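You operate a simulated robot arm through the tools that you are given. There is no shell and no other tool.

You are at the controls of a simulated robot arm. One attempt, no reset.

TASK
Eject the grey disc from its mould and measure it in the gauge.
Fine: Switch the gauge on and close its yellow slide block on the disc; leave the lever down, the mould in its block and the other discs where they are.

Only the result counts: the job must be done as asked and must still hold three seconds after the hand-in. Knocking over, shifting, dropping, spilling or breaking anything else fails it.

THE ROBOT
A 6-joint arm with a two-finger parallel gripper, fixed in place. Base frame: the origin is on the floor under the middle of its stand, x ahead of it, y to its left, z up; the work surface is at about z = 854. Lengths are in mm, angles in degrees, forces in N, time in s.
With the tool pointing down near the work surface it reaches from about 240 to 640 mm from the base axis. Its first joint turns from -66.0 to 66.0 degrees. Payload 2.7 kg.
The TCP is the grasp point between the finger pads, 23 mm short of the fingertips. In the tool frame z runs along the fingers and y along their closing line. Largest opening 94 mm; finger width 38, thickness 10; the body of the gripper, 54 by 96 mm, starts 39 mm behind the TCP.
Orientation is that of the tool frame in the base frame, as a unit quaternion [w, x, y, z]. With the fingers straight down and closing along the base's y, the tool's x points along the base's -x, its y along +y and its z along -z.

THE INTERFACE
- The arm moves only by the tool drive_tool. Its argument "commands" is a list of rows, each a list of 7 numbers: the shift along the base's x, y, z in m, then the turn, a rotation vector about the base's x, y, z in degrees, then the closure in counts, from 0 (fully open) to 255 (shut). In form: [[x, y, z, wx, wy, wz, hand], ...]. A call has 1 to 20 rows; each row shifts and turns the commanded pose from where the row before left it. Each row takes 0.2 s and may step no farther than 50 mm and 8.6 degrees from the row before; otherwise, or with a gripper value out of range, the whole call is refused. Where a pose cannot be reached the arm comes as near as it can. A force on the tool above 90 N (or 10 N above the force at the start of the call, whichever is more), or a blocked arm, ends the call early, and 0.2 s more pass. The fingers move at their own pace (about 45 mm/s each) and stop on an object; they squeeze with about 39 N. The grip force told is the motor's: it shows also when the fingers shut on nothing. Time passes only in rows, and 0.2 s behind the last, so rows that do not move let the fingers close. The reply holds the time, the measured pose of the TCP, the force on the tool along the base axes, the opening and the grip force, in the units named above and with some noise, with the torque about the TCP (base axes, N m) and any sound that the robot's microphone picked up, and new pictures: "pictures" is both (left out), scene, wrist or none.
- Cameras (640 x 400 px; columns grow to the right, rows downward): "scene" is fixed at [62.5, -421.9, 1406.2]; the picture's right is [0.88, -0.47, 0.00], its down [-0.24, -0.46, -0.86] and it looks along [0.40, 0.76, -0.52] (base axes); focal length 325 px, centre (320, 200). "wrist" rides on the gripper at [87, 16, -74] in the tool frame; the picture's right is [-0.18, 0.98, 0.00], its down [-0.58, -0.11, -0.81] and it looks along [-0.79, -0.15, 0.59] (tool axes); focal length 243 px, centre (320, 200). There is no depth. A picture from a camera that has moved, and an enlarged one, comes with that camera's place and axes in the base frame and with its lens.
- enlarge(camera, box): a new picture of the part [left, top, right, bottom] of that camera's present view, enlarged. The clock stands still meanwhile.
- job_done(): hands the job in; it is judged then, once.

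Nothing tells you positions but the pictures and the camera data. Unless the task says otherwise, let go and move clear before handing in.

The tools are called as a command line: name --pt "numbers of a row" for each row, then --argument value for the rest, lists and objects as JSON in quotes. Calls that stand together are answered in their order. drive_tool: Moves the arm, as the interface text tells. Its arguments: {"type":"object","properties":{"commands":{"type":"array","items":{"type":"array","items":{"type":"number"}}},"pictures":{"type":"string","enum":["both","scene","wrist","none"]}},"required":["commands"]} The other tools are called the same way: enlarge (camera, box) takes an enlarged picture of a part of a camera's view; job_done () hands the job in.

At the start:

```text
t: 0.0
ee_pos: [361.1, 62.0, 1203.0]
tcp_rot: [0.001, -0.002, 1.0, -0.001]
force: [0.3, -0.3, -0.8]
wrist_torque: [-0.01, 0.02, 0.01]
grip_width: 94.0
grip_force: 0.0
```

scene: 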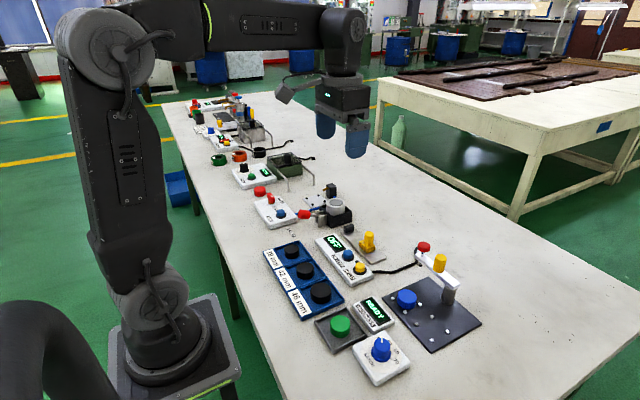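
wrist: 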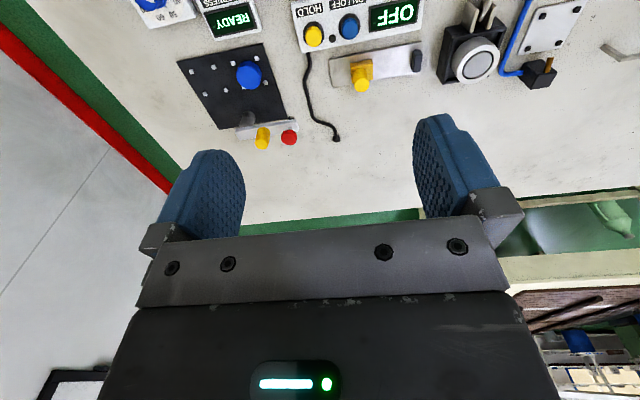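

I see a long bench with several stations: a mould block with a grey disc, a gauge with an OFF display, on/off and hold buttons and a yellow slide, plus other items. I'll enlarge the relevant areas before moving anything.

enlarge --camera "scene" --box '[240, 170, 400, 270]'

enlarge --camera "scene" --box '[300, 220, 500, 345]'

enlarge --camera "wrist" --box '[280, 0, 640, 225]'

enlarge --camera "scene" --box '[180, 90, 340, 190]'

```text
4.00 times, centred on (320, 220) of scene
camera zoom: at [62.5, -421.9, 1406.2], right [0.88, -0.47, 0.0], down [-0.24, -0.46, -0.86], along [0.4, 0.76, -0.52], focal length 1301 px, centre (320, 120)
```

zoom: 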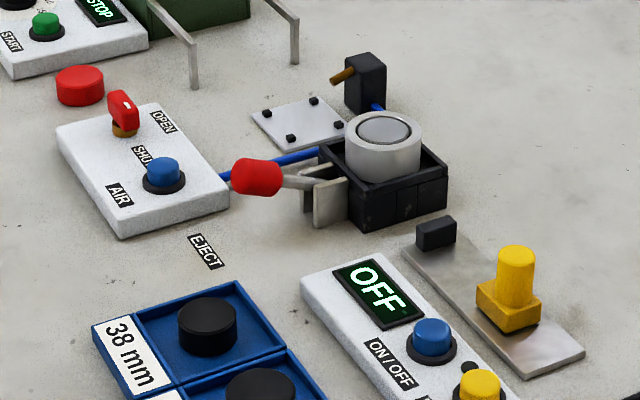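

```text
3.20 times, centred on (400, 282) of scene
camera zoom: at [62.5, -421.9, 1406.2], right [0.88, -0.47, 0.0], down [-0.24, -0.46, -0.86], along [0.4, 0.76, -0.52], focal length 1041 px, centre (64, -64)
```

zoom: 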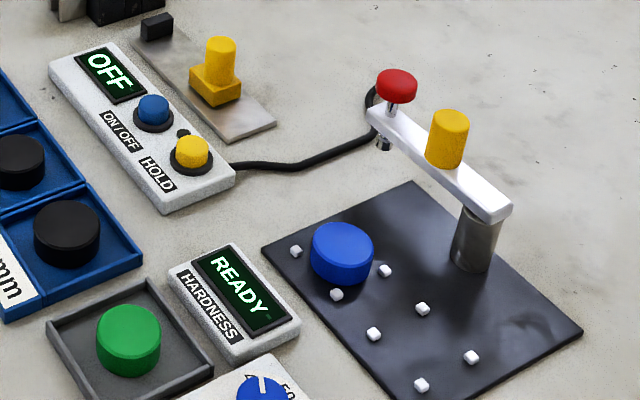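

```text
1.78 times, centred on (460, 112) of wrist
camera zoom: at [274.7, 78.6, 1277.5], right [0.18, 0.98, 0.0], down [0.58, -0.11, 0.81], along [0.79, -0.15, -0.59], focal length 431 px, centre (71, 356)
```

zoom: 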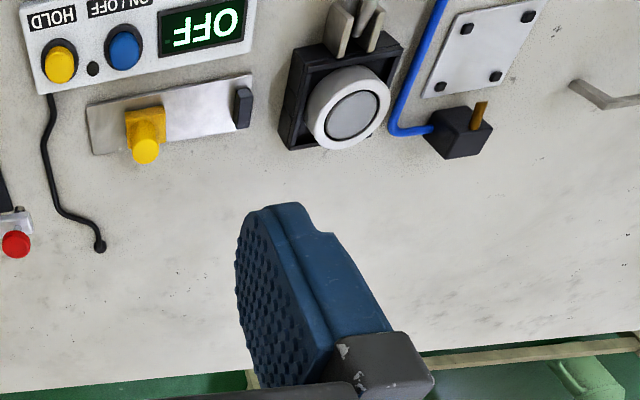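

```text
4.00 times, centred on (260, 140) of scene
camera zoom: at [62.5, -421.9, 1406.2], right [0.88, -0.47, 0.0], down [-0.24, -0.46, -0.86], along [0.4, 0.76, -0.52], focal length 1301 px, centre (560, 440)
```

zoom: 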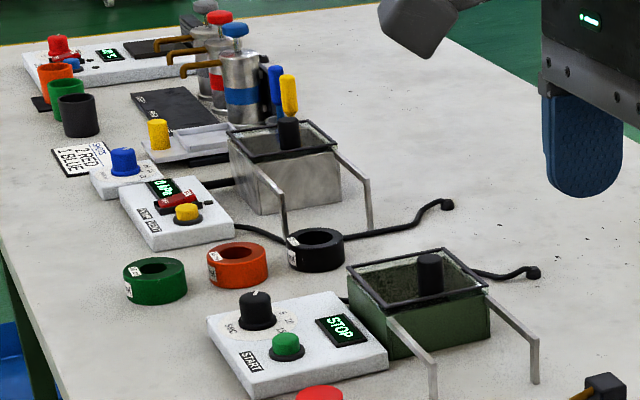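

The mould block with the grey disc seems to be near (479, 271) with its top at z≈913, and the gauge lies in front of it towards −y. I'll move the wrist camera over for a closer look at the lever and the mould.

drive_tool --pt "-0.012 0.036 -0.02 0 0 0 0" --pt "-0.012 0.036 -0.02 0 0 0 0" --pt "-0.012 0.036 -0.02 0 0 0 0" --pt "-0.012 0.036 -0.02 0 0 0 0" --pt "-0.012 0.036 -0.02 0 0 0 0" --pt "0 0 0 0 0 0 0" --pictures "both"

```text
t: 1.4
ee_pos: [300.4, 242.7, 1105.0]
tcp_rot: [0.001, 0.0, 1.0, 0.0]
force: [0.7, 0.0, 0.0]
wrist_torque: [0.01, -0.02, 0.01]
grip_width: 93.9
grip_force: 0.0
camera wrist: at [214.1, 259.1, 1177.9], right [0.18, 0.98, 0.0], down [0.58, -0.11, 0.81], along [0.79, -0.15, -0.59], focal length 243 px, centre (320, 200)
```

scene: 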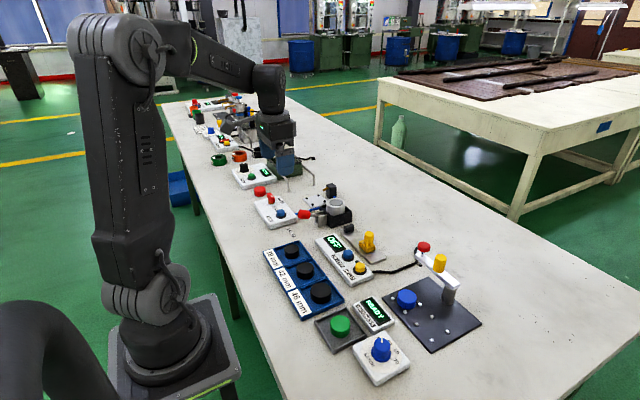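
wrist: 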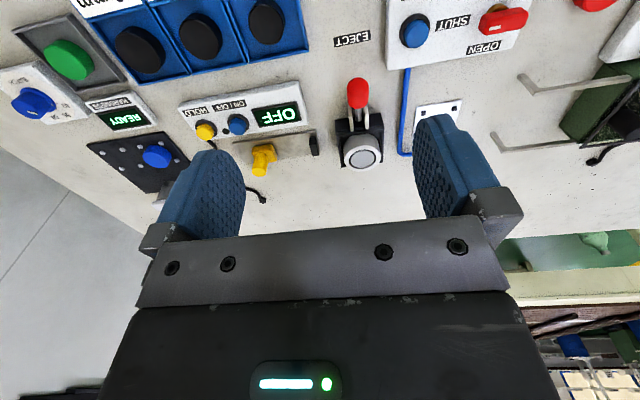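

enlarge --camera "wrist" --box '[280, 20, 440, 180]'

enlarge --camera "wrist" --box '[160, 60, 340, 200]'

enlarge --camera "scene" --box '[290, 175, 370, 245]'

enlarge --camera "wrist" --box '[320, 0, 560, 130]'

```text
2.50 times, centred on (360, 100) of wrist
camera zoom: at [214.1, 259.1, 1177.9], right [0.18, 0.98, 0.0], down [0.58, -0.11, 0.81], along [0.79, -0.15, -0.59], focal length 606 px, centre (220, 450)
```

zoom: 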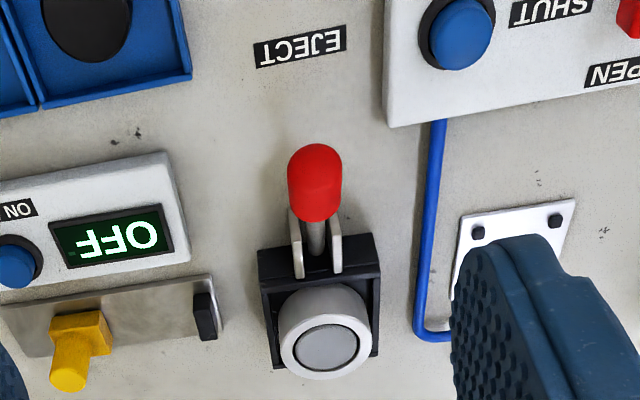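

```text
2.86 times, centred on (250, 130) of wrist
camera zoom: at [214.1, 259.1, 1177.9], right [0.18, 0.98, 0.0], down [0.58, -0.11, 0.81], along [0.79, -0.15, -0.59], focal length 693 px, centre (520, 400)
```

zoom: 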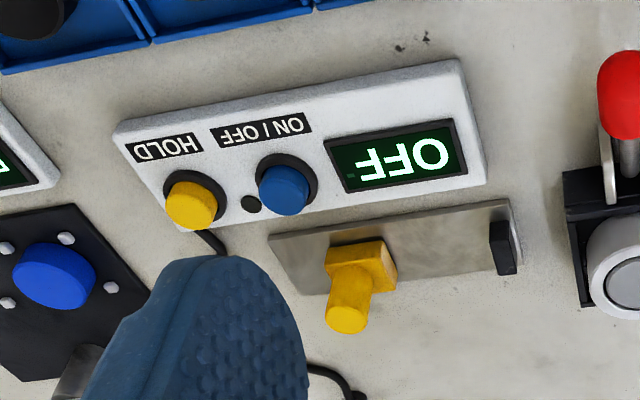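

```text
5.71 times, centred on (330, 210) of scene
camera zoom: at [62.6, -421.9, 1406.2], right [0.88, -0.47, 0.0], down [-0.24, -0.46, -0.86], along [0.4, 0.76, -0.52], focal length 1859 px, centre (263, 143)
```

zoom: 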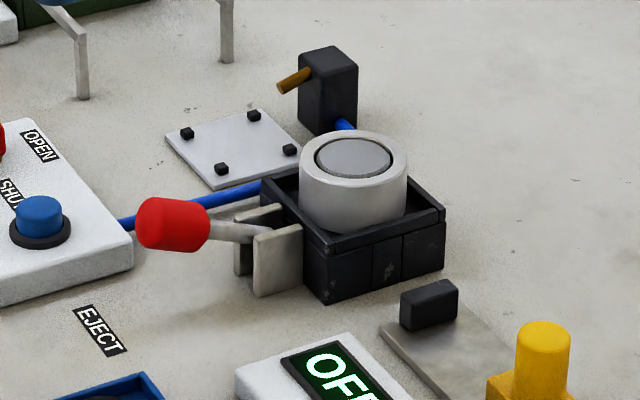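

```text
2.67 times, centred on (440, 65) of wrist
camera zoom: at [214.1, 259.1, 1177.9], right [0.18, 0.98, 0.0], down [0.58, -0.11, 0.81], along [0.79, -0.15, -0.59], focal length 647 px, centre (0, 560)
```

zoom: 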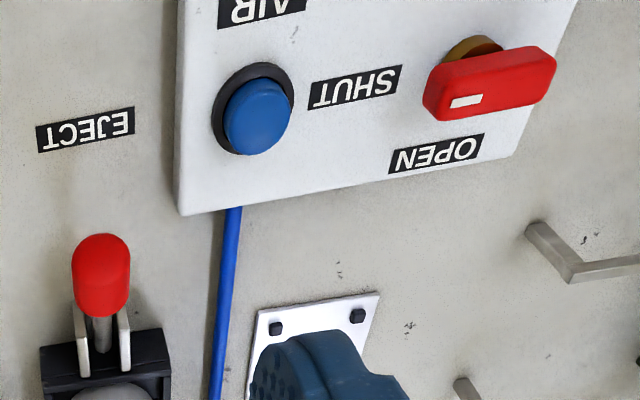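

The red EJECT lever points toward the robot with its knob at about (380, 275, 900), raised about 20°. The mould is in its block at about (480, 272). I'll close the fingers and come down above the lever knob to press it.

drive_tool --pt "0.0175 0.008 -0.035 0 0 0 255" --pt "0.0175 0.008 -0.035 0 0 0 255" --pt "0.0175 0.008 -0.035 0 0 0 255" --pt "0.0175 0.008 -0.035 0 0 0 255" --pt "0 0 0 0 0 0 255" --pt "0 0 0 0 0 0 255" --pictures "both"

```text
t: 2.8
ee_pos: [369.5, 275.7, 962.3]
tcp_rot: [0.002, -0.001, 1.0, 0.0]
force: [-0.2, -0.7, 0.3]
wrist_torque: [0.01, -0.02, 0.0]
grip_width: 0.1
grip_force: 33.1
camera wrist: at [284.1, 293.0, 1038.0], right [0.18, 0.98, 0.0], down [0.58, -0.11, 0.81], along [0.79, -0.15, -0.59], focal length 243 px, centre (320, 200)
```

scene: 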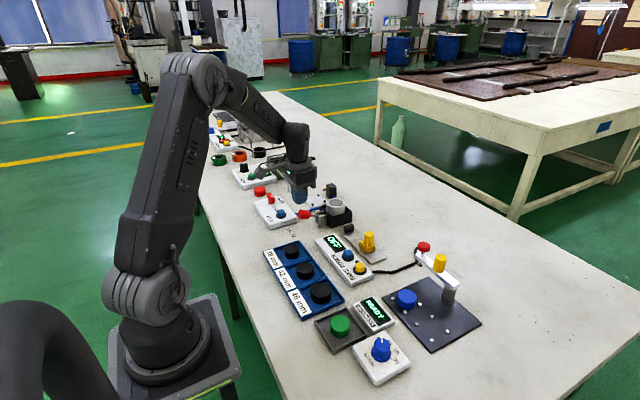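
wrist: 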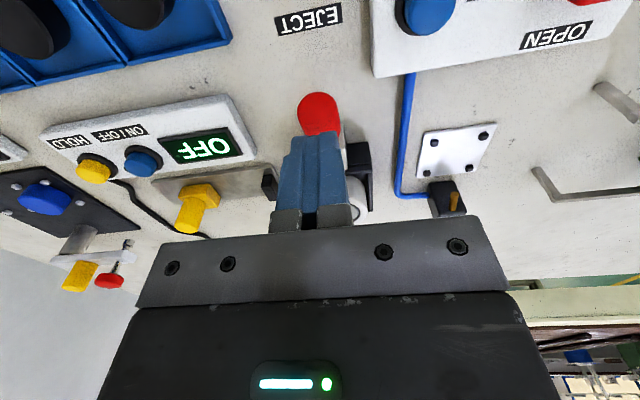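

enlarge --camera "scene" --box '[260, 160, 370, 240]'

enlarge --camera "wrist" --box '[240, 60, 420, 240]'

```text
5.00 times, centred on (315, 200) of scene
camera zoom: at [62.6, -421.9, 1406.2], right [0.88, -0.47, 0.0], down [-0.24, -0.46, -0.86], along [0.4, 0.76, -0.52], focal length 1626 px, centre (345, 200)
```

zoom: 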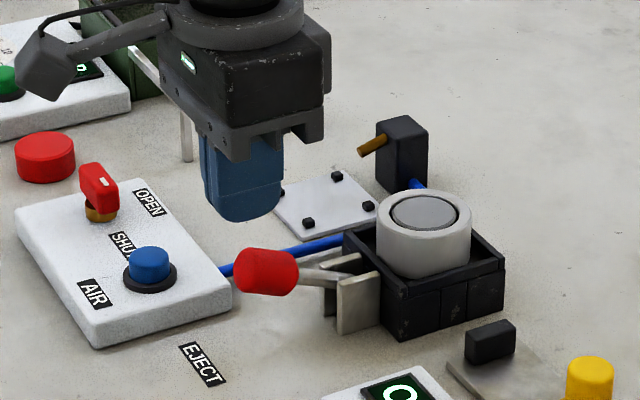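

```text
2.22 times, centred on (330, 150) of wrist
camera zoom: at [284.1, 293.0, 1038.0], right [0.18, 0.98, 0.0], down [0.58, -0.11, 0.81], along [0.79, -0.15, -0.59], focal length 539 px, centre (298, 311)
```

zoom: 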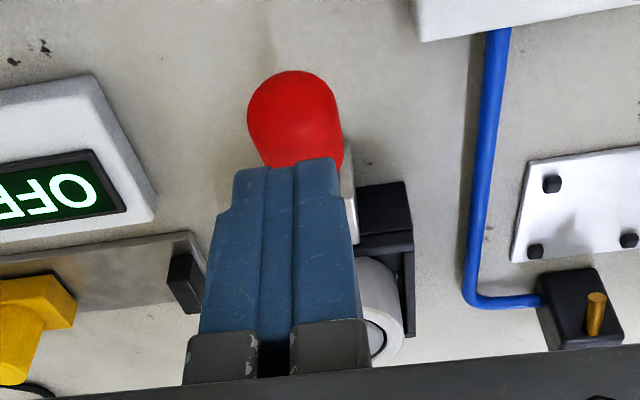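

The fingertips are above the knob. I'll press down in small steps and watch the force and listen for sounds.

drive_tool --pt "0 0 -0.01 0 0 0 255" --pt "0 0 -0.01 0 0 0 255" --pt "0 0 -0.005 0 0 0 255" --pt "0 0 -0.005 0 0 0 255" --pt "0 0 -0.005 0 0 0 255" --pt "0 0 -0.005 0 0 0 255" --pt "0 0 0 0 0 0 255" --pictures "both"

```text
t: 4.4
ee_pos: [371.1, 274.9, 924.3]
tcp_rot: [0.001, -0.001, 1.0, 0.0]
force: [0.7, -0.1, 0.5]
wrist_torque: [-0.01, -0.03, 0.01]
grip_width: 0.0
grip_force: 39.1
camera wrist: at [284.7, 291.0, 998.1], right [0.18, 0.98, 0.0], down [0.58, -0.11, 0.81], along [0.79, -0.15, -0.59], focal length 243 px, centre (320, 200)
```

scene: 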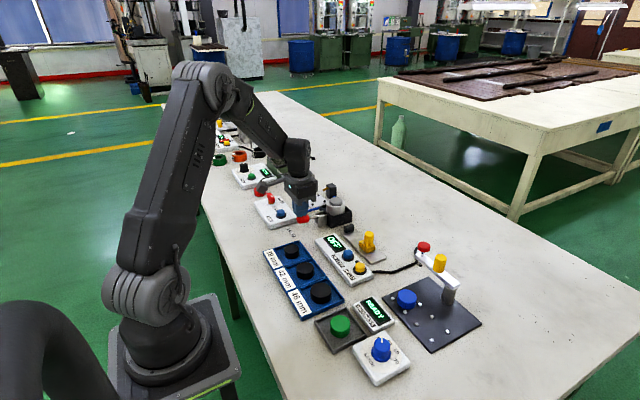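
wrist: 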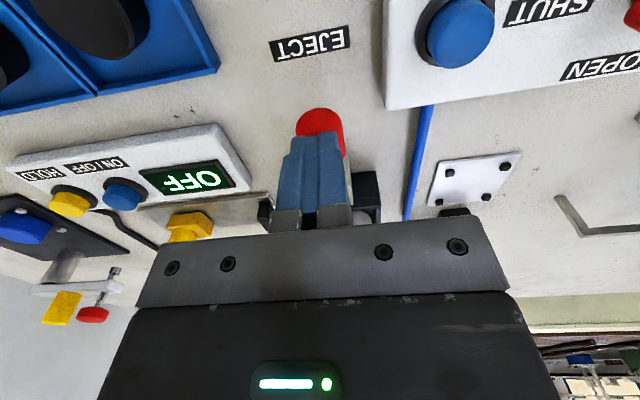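

enlarge --camera "scene" --box '[260, 165, 370, 245]'

enlarge --camera "wrist" --box '[250, 80, 400, 240]'

```text
5.00 times, centred on (315, 205) of scene
camera zoom: at [62.5, -421.9, 1406.2], right [0.88, -0.47, 0.0], down [-0.24, -0.46, -0.86], along [0.4, 0.76, -0.52], focal length 1626 px, centre (345, 175)
```

zoom: 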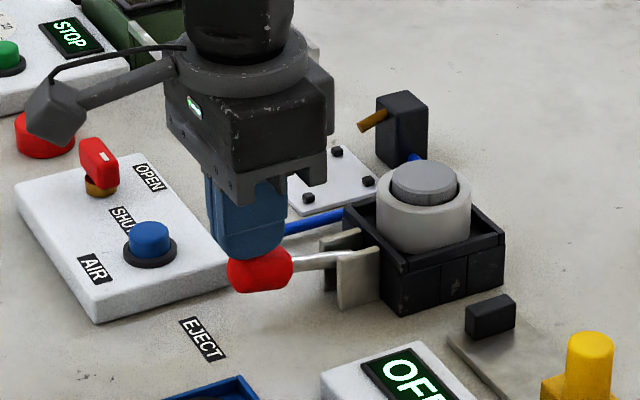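

```text
2.50 times, centred on (325, 160) of wrist
camera zoom: at [284.7, 291.0, 998.1], right [0.18, 0.98, 0.0], down [0.58, -0.11, 0.81], along [0.79, -0.15, -0.59], focal length 606 px, centre (308, 300)
```

zoom: 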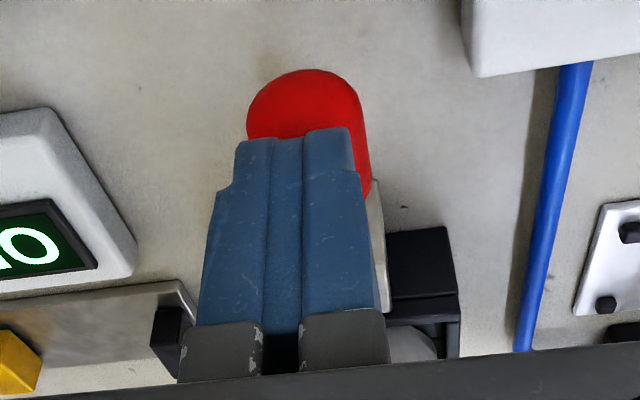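

The lever is moving down and the disc is rising out of the mould with almost no force. I'll keep pressing.

drive_tool --pt "0 0 -0.004 0 0 0 255" --pt "0 0 -0.004 0 0 0 255" --pt "0 0 -0.004 0 0 0 255" --pt "0 0 -0.004 0 0 0 255" --pt "0 0 0 0 0 0 255" --pictures "scene"

enlarge --camera "scene" --box '[260, 165, 370, 245]'

```text
t: 5.6
ee_pos: [371.7, 275.7, 911.2]
tcp_rot: [0.005, -0.001, 1.0, 0.002]
force: [-13.3, -5.7, 44.0]
wrist_torque: [-0.15, -0.41, -0.16]
grip_width: 0.1
grip_force: 39.2
```

scene: 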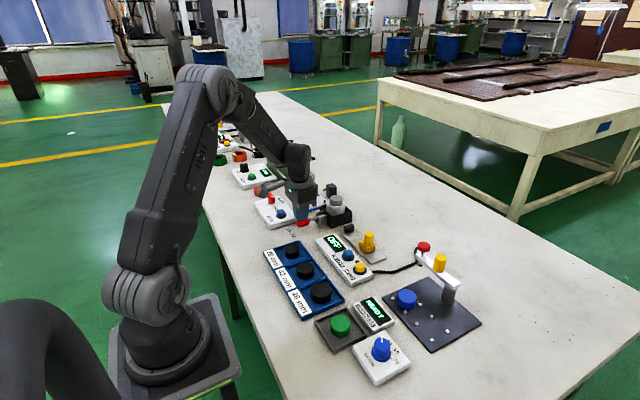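

```text
5.00 times, centred on (315, 205) of scene
camera zoom: at [61.7, -422.4, 1406.1], right [0.88, -0.47, 0.0], down [-0.24, -0.46, -0.86], along [0.4, 0.76, -0.52], focal length 1626 px, centre (345, 175)
```

zoom: 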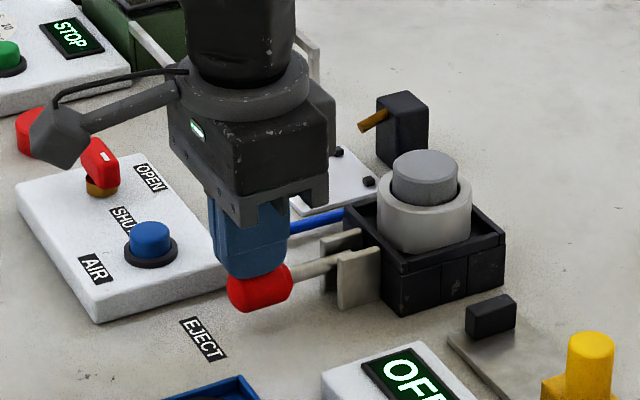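

The lever has reached its stop (44 N) and the disc stands well above the mould. I'll lift off straight up and check that the lever and disc stay put.

drive_tool --pt "0 0 0.004 0 0 0 255" --pt "0 0 0.01 0 0 0 255" --pt "0 0 0.02 0 0 0 255" --pt "0 0 0.03 0 0 0 255" --pt "-0.02 -0.01 0.03 0 0 0 255" --pt "-0.02 -0.01 0.03 0 0 0 255" --pt "0 0 0 0 0 0 255" --pictures "both"

enlarge --camera "scene" --box '[270, 165, 380, 245]'

enlarge --camera "wrist" --box '[160, 40, 420, 220]'

```text
t: 7.2
ee_pos: [330.1, 256.3, 1031.8]
tcp_rot: [0.001, -0.001, 1.0, 0.001]
force: [-0.4, -0.8, -0.6]
wrist_torque: [-0.02, -0.01, -0.01]
grip_width: 0.1
grip_force: 39.5
camera wrist: at [244.6, 272.1, 1105.5], right [0.18, 0.98, 0.0], down [0.58, -0.11, 0.81], along [0.79, -0.15, -0.59], focal length 243 px, centre (320, 200)
```

scene: 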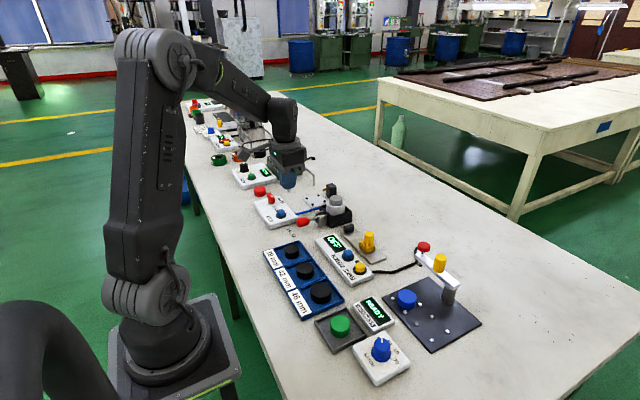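
wrist: 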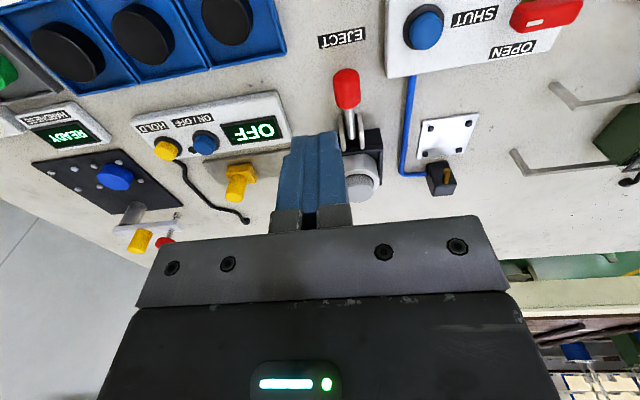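

```text
5.00 times, centred on (325, 205) of scene
camera zoom: at [62.5, -421.9, 1406.2], right [0.88, -0.47, 0.0], down [-0.24, -0.46, -0.86], along [0.4, 0.76, -0.52], focal length 1626 px, centre (295, 175)
```

zoom: 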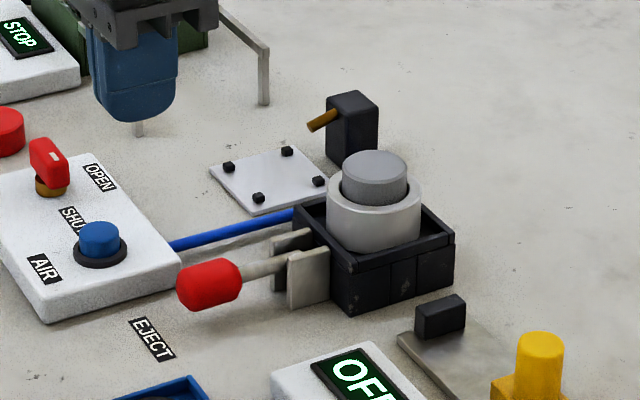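

```text
2.22 times, centred on (290, 130) of wrist
camera zoom: at [244.6, 272.1, 1105.5], right [0.18, 0.98, 0.0], down [0.58, -0.11, 0.81], along [0.79, -0.15, -0.59], focal length 539 px, centre (387, 356)
```

zoom: 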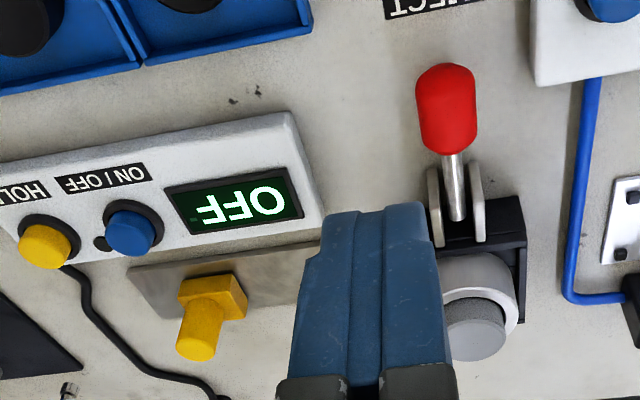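

The lever stays down and the disc (about 39 mm wide) stands about 13 mm proud of the mould. Next I'll open the gripper, turn it 90° so it closes along x, which suits the gauge rail running along y, and move above the disc.

drive_tool --pt "0.0136 0.0014 -0.001 0 0 8.1818 0" --pt "0.0136 0.0014 -0.001 0 0 8.1818 0" --pt "0.0136 0.0014 -0.001 0 0 8.1818 0" --pt "0.0136 0.0014 -0.001 0 0 8.1818 0" --pt "0.0136 0.0014 -0.001 0 0 8.1818 0" --pt "0.0136 0.0014 -0.001 0 0 8.1818 0" --pt "0.0136 0.0014 -0.001 0 0 8.1818 0" --pt "0.0136 0.0014 -0.001 0 0 8.1818 0" --pt "0.0136 0.0014 -0.001 0 0 8.1818 0" --pt "0.0136 0.0014 -0.001 0 0 8.1818 0" --pt "0.0136 0.0014 -0.001 0 0 8.1818 0" --pt "0 0 0 0 0 0 0" --pt "0 0 0 0 0 0 0" --pictures "both"

```text
t: 10.0
ee_pos: [481.3, 270.4, 1021.0]
tcp_rot: [-0.001, 0.708, -0.706, -0.001]
force: [0.0, 0.3, -0.6]
wrist_torque: [-0.03, 0.02, 0.0]
grip_width: 94.2
grip_force: 0.0
camera wrist: at [465.3, 182.9, 1095.6], right [-0.98, 0.18, 0.0], down [0.11, 0.58, 0.81], along [0.15, 0.79, -0.59], focal length 243 px, centre (320, 200)
```

scene: 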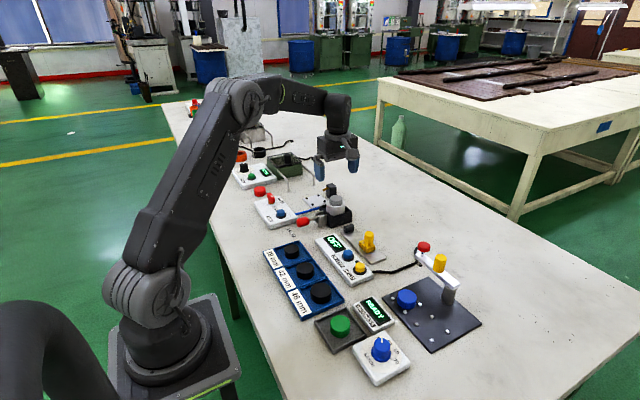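
wrist: 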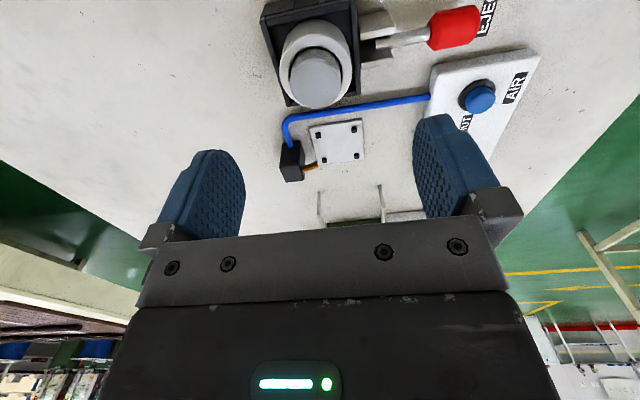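

enlarge --camera "wrist" --box '[240, 0, 400, 120]'

enlarge --camera "scene" --box '[300, 170, 380, 240]'

```text
3.33 times, centred on (320, 60) of wrist
camera zoom: at [465.3, 182.9, 1095.6], right [-0.98, 0.18, 0.0], down [0.11, 0.58, 0.81], along [0.15, 0.79, -0.59], focal length 809 px, centre (320, 667)
```

zoom: 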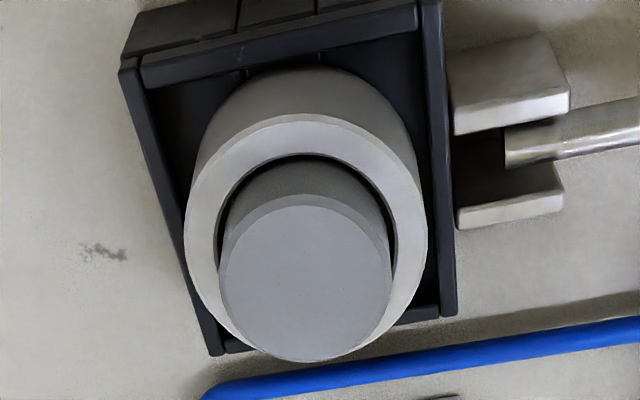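

```text
5.71 times, centred on (340, 205) of scene
camera zoom: at [62.6, -421.9, 1406.2], right [0.88, -0.47, 0.0], down [-0.24, -0.46, -0.86], along [0.4, 0.76, -0.52], focal length 1859 px, centre (206, 171)
```

zoom: 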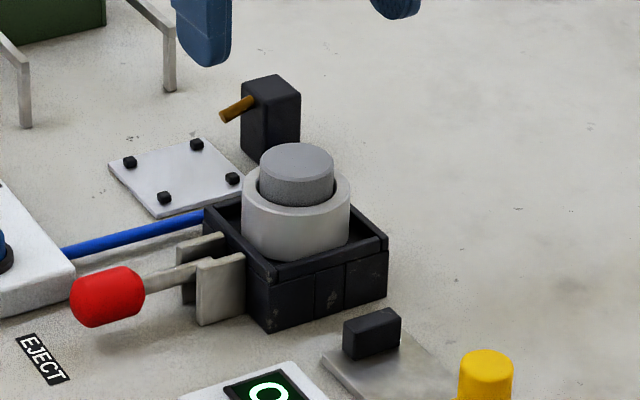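

By the wrist view the disc's centre is at about (485, 272), with its top near z≈922. I'll centre on it, close the fingers partway and descend to just above gripping height to check alignment.

drive_tool --pt "0.0037 0.0016 -0.03 0 0 0 75" --pt "0 0 -0.03 0 0 0 75" --pt "0 0 -0.015 0 0 0 75" --pt "0 0 0 0 0 0 75" --pictures "both"

enlarge --camera "wrist" --box '[160, 0, 480, 240]'

enlarge --camera "scene" --box '[300, 160, 380, 240]'

```text
t: 11.0
ee_pos: [486.0, 273.0, 946.5]
tcp_rot: [-0.001, 0.707, -0.707, -0.001]
force: [-0.4, -1.0, 0.1]
wrist_torque: [-0.04, -0.03, 0.0]
grip_width: 66.3
grip_force: 0.1
camera wrist: at [470.4, 186.5, 1020.8], right [-0.98, 0.18, 0.0], down [0.11, 0.58, 0.81], along [0.15, 0.79, -0.59], focal length 243 px, centre (320, 200)
```

scene: 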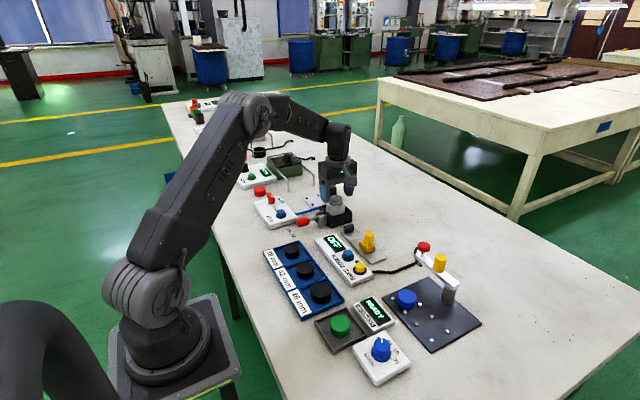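
wrist: 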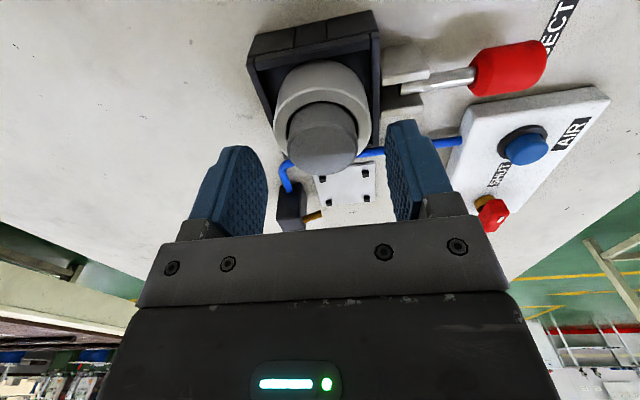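

```text
1.67 times, centred on (320, 120) of wrist
camera zoom: at [470.4, 186.5, 1020.8], right [-0.98, 0.18, 0.0], down [0.11, 0.58, 0.81], along [0.15, 0.79, -0.59], focal length 404 px, centre (320, 333)
```

zoom: 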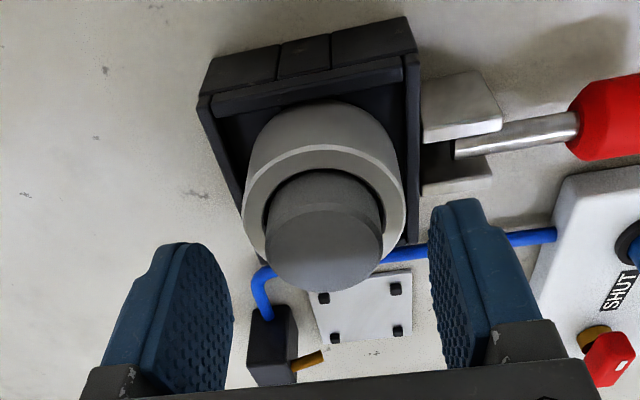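

```text
5.00 times, centred on (340, 200) of scene
camera zoom: at [62.5, -421.9, 1406.2], right [0.88, -0.47, 0.0], down [-0.24, -0.46, -0.86], along [0.4, 0.76, -0.52], focal length 1626 px, centre (220, 200)
```

zoom: 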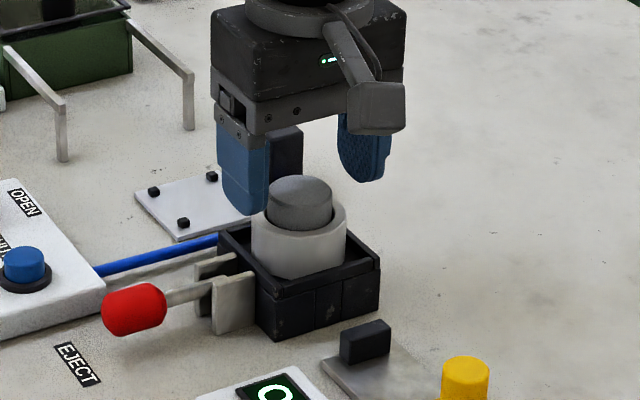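

The fingers straddle the disc well: the disc is at about (485, 273), its top at about 923 and the mould rim at about 910. I'll lower so the tips are just above the rim, then check.

drive_tool --pt "-0.001 0 -0.004 0 0 0 75" --pt "0 0 -0.004 0 0 0 75" --pt "0 0 -0.003 0 0 0 75" --pt "0 0 0 0 0 0 75" --pictures "both"

enlarge --camera "wrist" --box '[160, 0, 480, 240]'

enlarge --camera "scene" --box '[310, 180, 370, 230]'

```text
t: 12.0
ee_pos: [484.2, 271.2, 934.9]
tcp_rot: [-0.001, 0.707, -0.707, 0.0]
force: [-0.1, 0.5, 1.3]
wrist_torque: [-0.01, -0.02, 0.01]
grip_width: 66.5
grip_force: 0.1
camera wrist: at [468.6, 184.8, 1009.2], right [-0.98, 0.18, 0.0], down [0.11, 0.58, 0.81], along [0.15, 0.79, -0.59], focal length 243 px, centre (320, 200)
```

scene: 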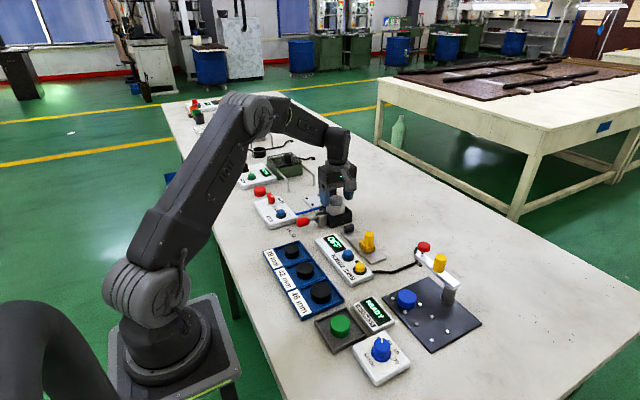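
wrist: 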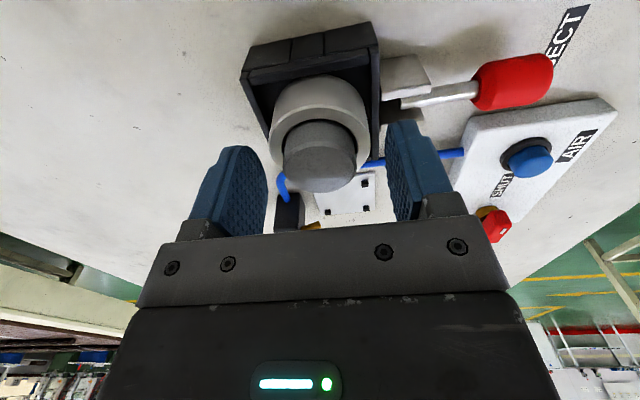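

```text
1.67 times, centred on (320, 120) of wrist
camera zoom: at [468.6, 184.8, 1009.2], right [-0.98, 0.18, 0.0], down [0.11, 0.58, 0.81], along [0.15, 0.79, -0.59], focal length 404 px, centre (320, 333)
```

zoom: 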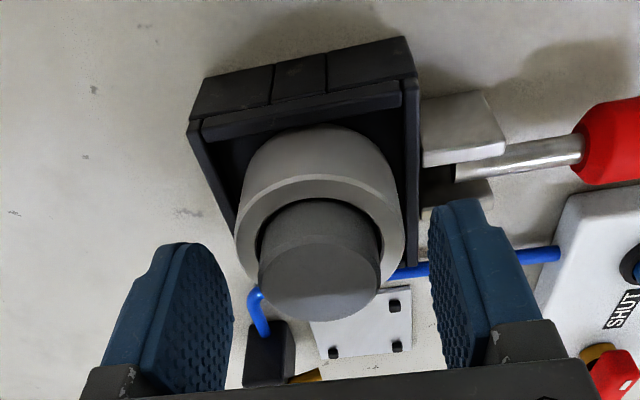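

```text
8.00 times, centred on (340, 205) of scene
camera zoom: at [62.5, -421.9, 1406.2], right [0.88, -0.47, 0.0], down [-0.24, -0.46, -0.86], along [0.4, 0.76, -0.52], focal length 2602 px, centre (160, 160)
```

zoom: 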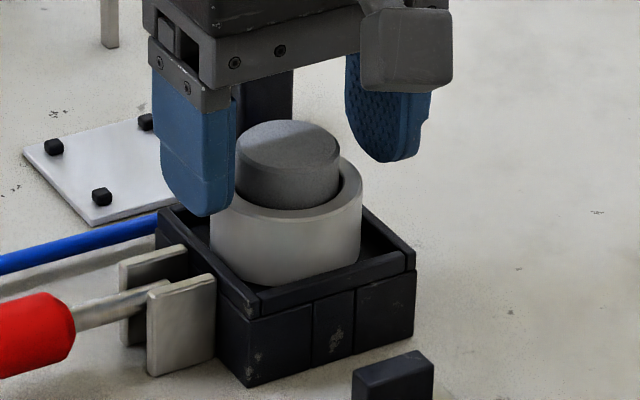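

The gripper is centred within about 1 mm and the tips sit just above the rim. I'll raise 1 mm for safety and close on the disc.

drive_tool --pt "0.0005 0.0005 0.001 0 0 0 75" --pt "0 0 0 0 0 0 255" --pt "0 0 0 0 0 0 255" --pt "0 0 0 0 0 0 255" --pt "0 0 0 0 0 0 255" --pictures "both"

enlarge --camera "wrist" --box '[160, 0, 480, 240]'

enlarge --camera "scene" --box '[310, 180, 370, 230]'

```text
t: 13.2
ee_pos: [484.8, 271.8, 936.3]
tcp_rot: [0.0, -0.707, 0.708, 0.001]
force: [0.5, 0.0, 0.0]
wrist_torque: [-0.04, -0.06, 0.03]
grip_width: 35.2
grip_force: 39.1
camera wrist: at [469.1, 185.3, 1010.1], right [-0.98, 0.18, 0.0], down [0.11, 0.58, 0.81], along [0.15, 0.79, -0.59], focal length 243 px, centre (320, 200)
```

scene: 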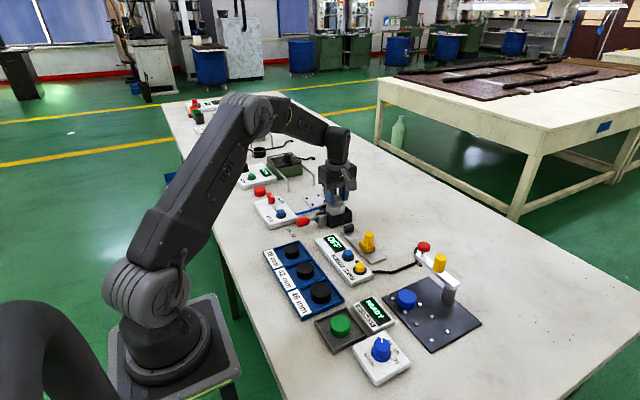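
wrist: 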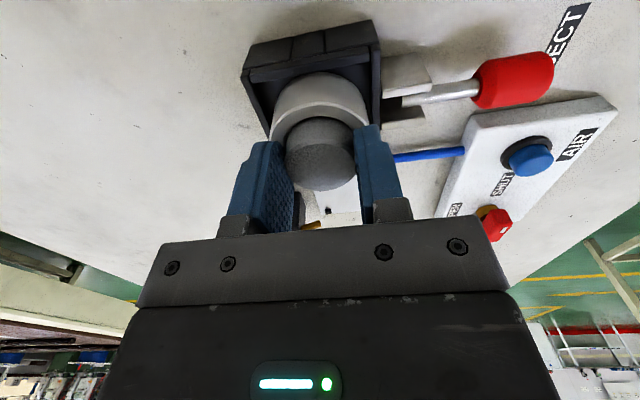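

```text
1.67 times, centred on (320, 120) of wrist
camera zoom: at [469.1, 185.3, 1010.1], right [-0.98, 0.18, 0.0], down [0.11, 0.58, 0.81], along [0.15, 0.79, -0.59], focal length 404 px, centre (320, 333)
```

zoom: 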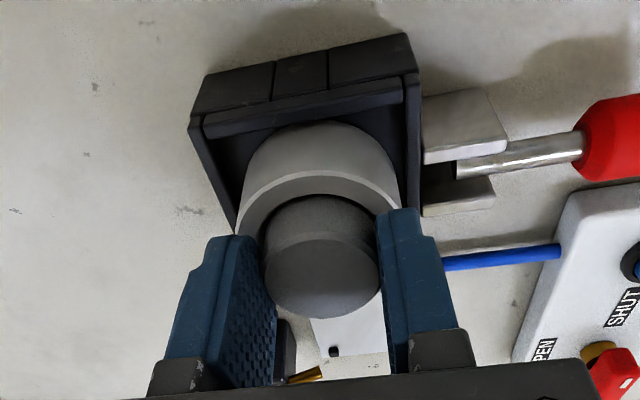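

```text
8.00 times, centred on (340, 205) of scene
camera zoom: at [62.5, -421.9, 1406.2], right [0.88, -0.47, 0.0], down [-0.24, -0.46, -0.86], along [0.4, 0.76, -0.52], focal length 2602 px, centre (160, 160)
```

zoom: 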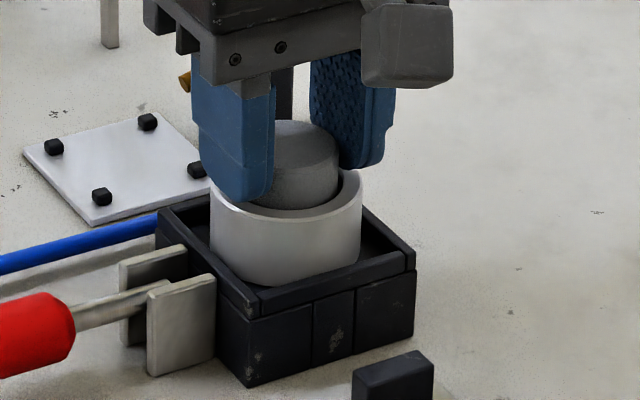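

The fingers hold the disc (35 mm opening at full grip force) and the mould looks undisturbed. I'll lift straight up slowly.

drive_tool --pt "0 0 0.002 0 0 0 255" --pt "0 0 0.004 0 0 0 255" --pt "0 0 0.006 0 0 0 255" --pt "0 0 0.01 0 0 0 255" --pt "0 0 0.015 0 0 0 255" --pt "0 0 0.02 0 0 0 255" --pt "0 0 0 0 0 0 255" --pictures "both"

enlarge --camera "wrist" --box '[160, 0, 480, 240]'

enlarge --camera "scene" --box '[300, 150, 380, 230]'

```text
t: 14.8
ee_pos: [483.8, 272.6, 994.0]
tcp_rot: [-0.001, 0.707, -0.707, 0.0]
force: [0.3, 1.1, 0.3]
wrist_torque: [0.01, -0.05, 0.0]
grip_width: 35.5
grip_force: 39.1
camera wrist: at [468.2, 184.9, 1066.7], right [-0.98, 0.18, 0.0], down [0.11, 0.58, 0.81], along [0.15, 0.79, -0.59], focal length 243 px, centre (320, 200)
```

scene: 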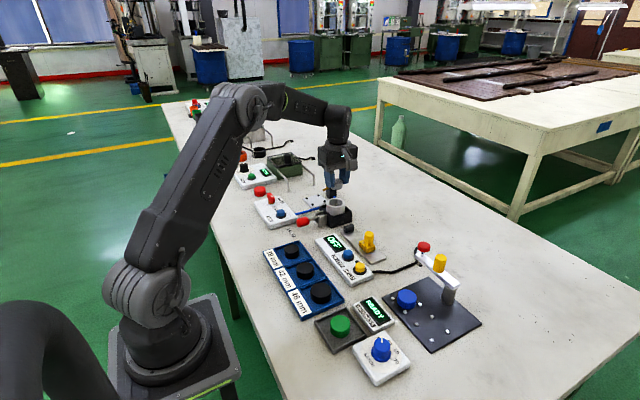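
wrist: 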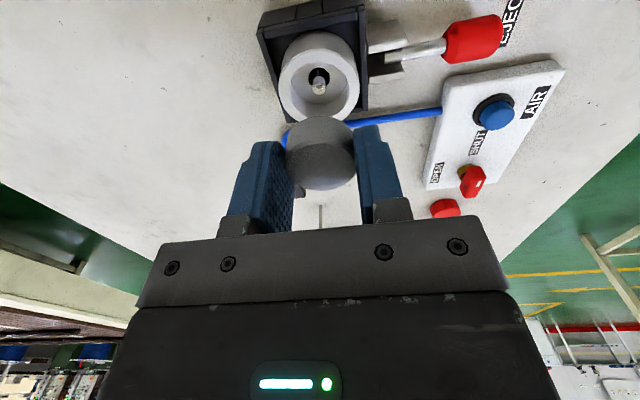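

```text
1.67 times, centred on (320, 120) of wrist
camera zoom: at [468.2, 184.9, 1066.7], right [-0.98, 0.18, 0.0], down [0.11, 0.58, 0.81], along [0.15, 0.79, -0.59], focal length 404 px, centre (320, 333)
```

zoom: 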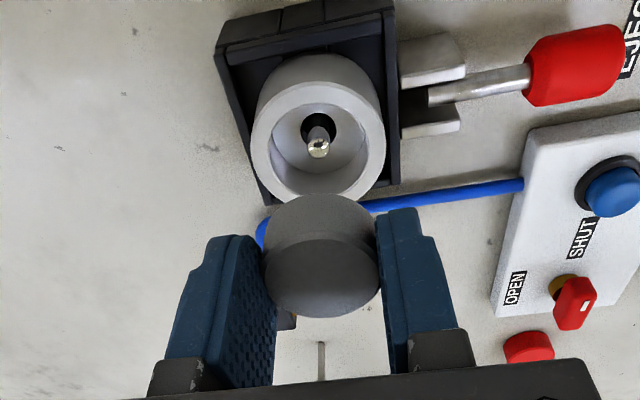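

```text
5.00 times, centred on (340, 190) of scene
camera zoom: at [62.6, -421.9, 1406.2], right [0.88, -0.47, 0.0], down [-0.24, -0.46, -0.86], along [0.4, 0.76, -0.52], focal length 1626 px, centre (220, 250)
```

zoom: 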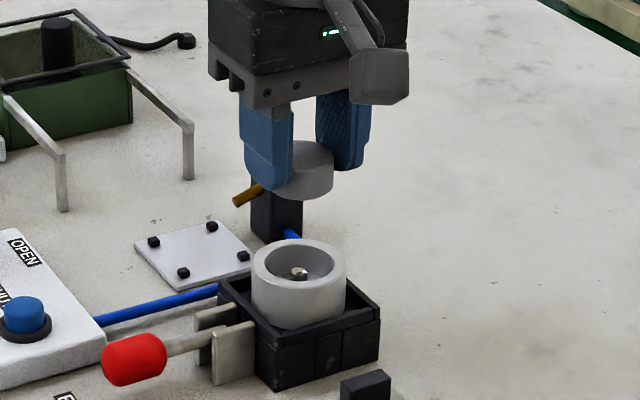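

The disc is out cleanly, the mould stayed in its block and the lever stayed down. The gauge plate spans about x 457–504, y 62–207, with the anvil near y≈198 and the slide near y≈112. I'll carry the disc over the middle of the gap, about (481, 165).

drive_tool --pt "0 -0.027 0 0 0 0 255" --pt "-0.001 -0.027 0 0 0 0 255" --pt "-0.001 -0.027 0 0 0 0 255" --pt "-0.001 -0.026 0 0 0 0 255" --pt "0 0 0 0 0 0 255" --pt "0 0 0 0 0 0 255" --pictures "both"

enlarge --camera "wrist" --box '[160, 0, 480, 240]'

enlarge --camera "scene" --box '[310, 170, 410, 280]'

```text
t: 16.2
ee_pos: [479.8, 165.4, 992.2]
tcp_rot: [-0.001, 0.708, -0.707, -0.001]
force: [1.6, -0.1, -0.1]
wrist_torque: [0.0, 0.02, 0.03]
grip_width: 35.0
grip_force: 39.4
camera wrist: at [465.0, 79.1, 1065.7], right [-0.98, 0.18, 0.0], down [0.11, 0.58, 0.81], along [0.15, 0.79, -0.59], focal length 243 px, centre (320, 200)
```

scene: 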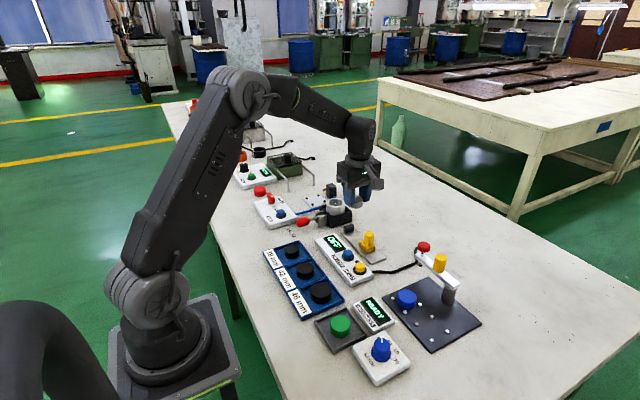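
wrist: 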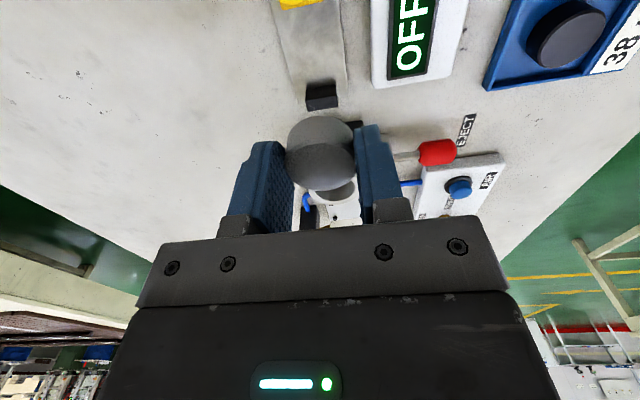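

```text
1.67 times, centred on (320, 120) of wrist
camera zoom: at [465.0, 79.1, 1065.7], right [-0.98, 0.18, 0.0], down [0.11, 0.58, 0.81], along [0.15, 0.79, -0.59], focal length 404 px, centre (320, 333)
```

zoom: 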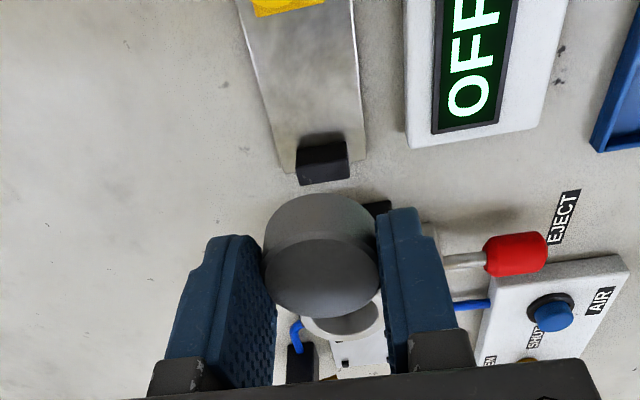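

```text
3.64 times, centred on (360, 225) of scene
camera zoom: at [62.5, -421.9, 1406.2], right [0.88, -0.47, 0.0], down [-0.24, -0.46, -0.86], along [0.4, 0.76, -0.52], focal length 1183 px, centre (174, 109)
```

zoom: 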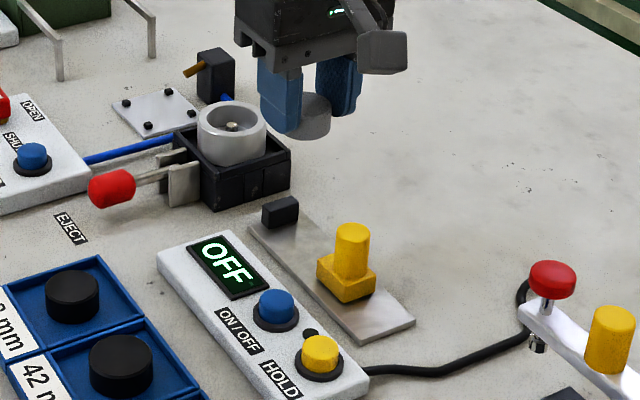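

The near view puts the rail's centre at x≈485, the anvil face at y≈191 and the slide face at y≈129. I'll shift to x≈485 and lower partway to check.

drive_tool --pt "0.004 -0.001 -0.025 0 0 0 255" --pt "0 0 -0.025 0 0 0 255" --pt "0 0 -0.025 0 0 0 255" --pt "0 0 -0.013 0 0 0 255" --pt "0 0 0 0 0 0 255" --pt "0 0 0 0 0 0 255" --pictures "both"

enlarge --camera "wrist" --box '[160, 0, 480, 240]'

enlarge --camera "scene" --box '[320, 190, 400, 270]'

```text
t: 17.6
ee_pos: [486.3, 162.9, 904.3]
tcp_rot: [0.0, 0.708, -0.707, -0.001]
force: [0.4, 0.3, -0.7]
wrist_torque: [0.0, -0.02, 0.0]
grip_width: 34.9
grip_force: 38.9
camera wrist: at [469.5, 76.9, 977.1], right [-0.98, 0.18, 0.0], down [0.11, 0.58, 0.81], along [0.15, 0.79, -0.59], focal length 243 px, centre (320, 200)
```

scene: 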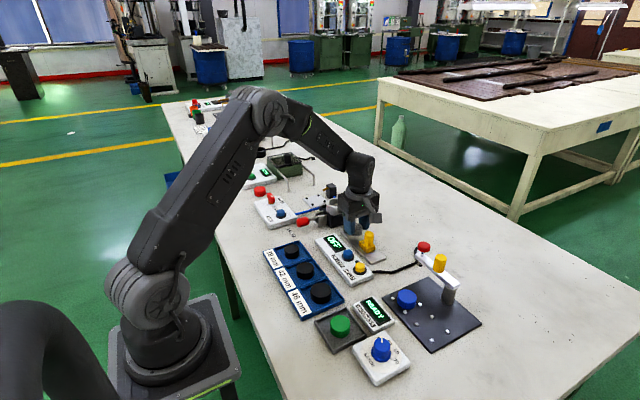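
wrist: 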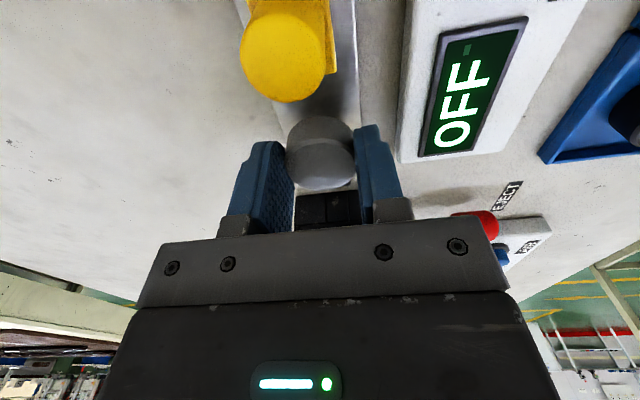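

```text
1.67 times, centred on (320, 120) of wrist
camera zoom: at [469.5, 76.9, 977.1], right [-0.98, 0.18, 0.0], down [0.11, 0.58, 0.81], along [0.15, 0.79, -0.59], focal length 404 px, centre (320, 333)
```

zoom: 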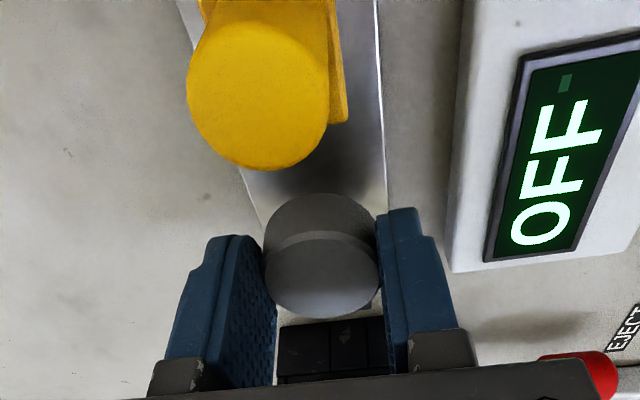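

```text
5.00 times, centred on (360, 230) of scene
camera zoom: at [62.6, -421.9, 1406.2], right [0.88, -0.47, 0.0], down [-0.24, -0.46, -0.86], along [0.4, 0.76, -0.52], focal length 1626 px, centre (120, 50)
```

zoom: 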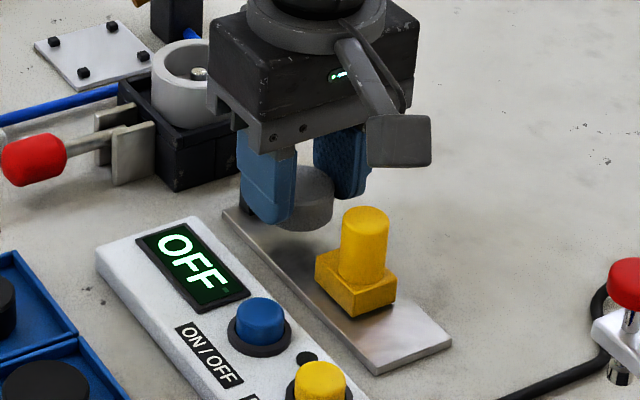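

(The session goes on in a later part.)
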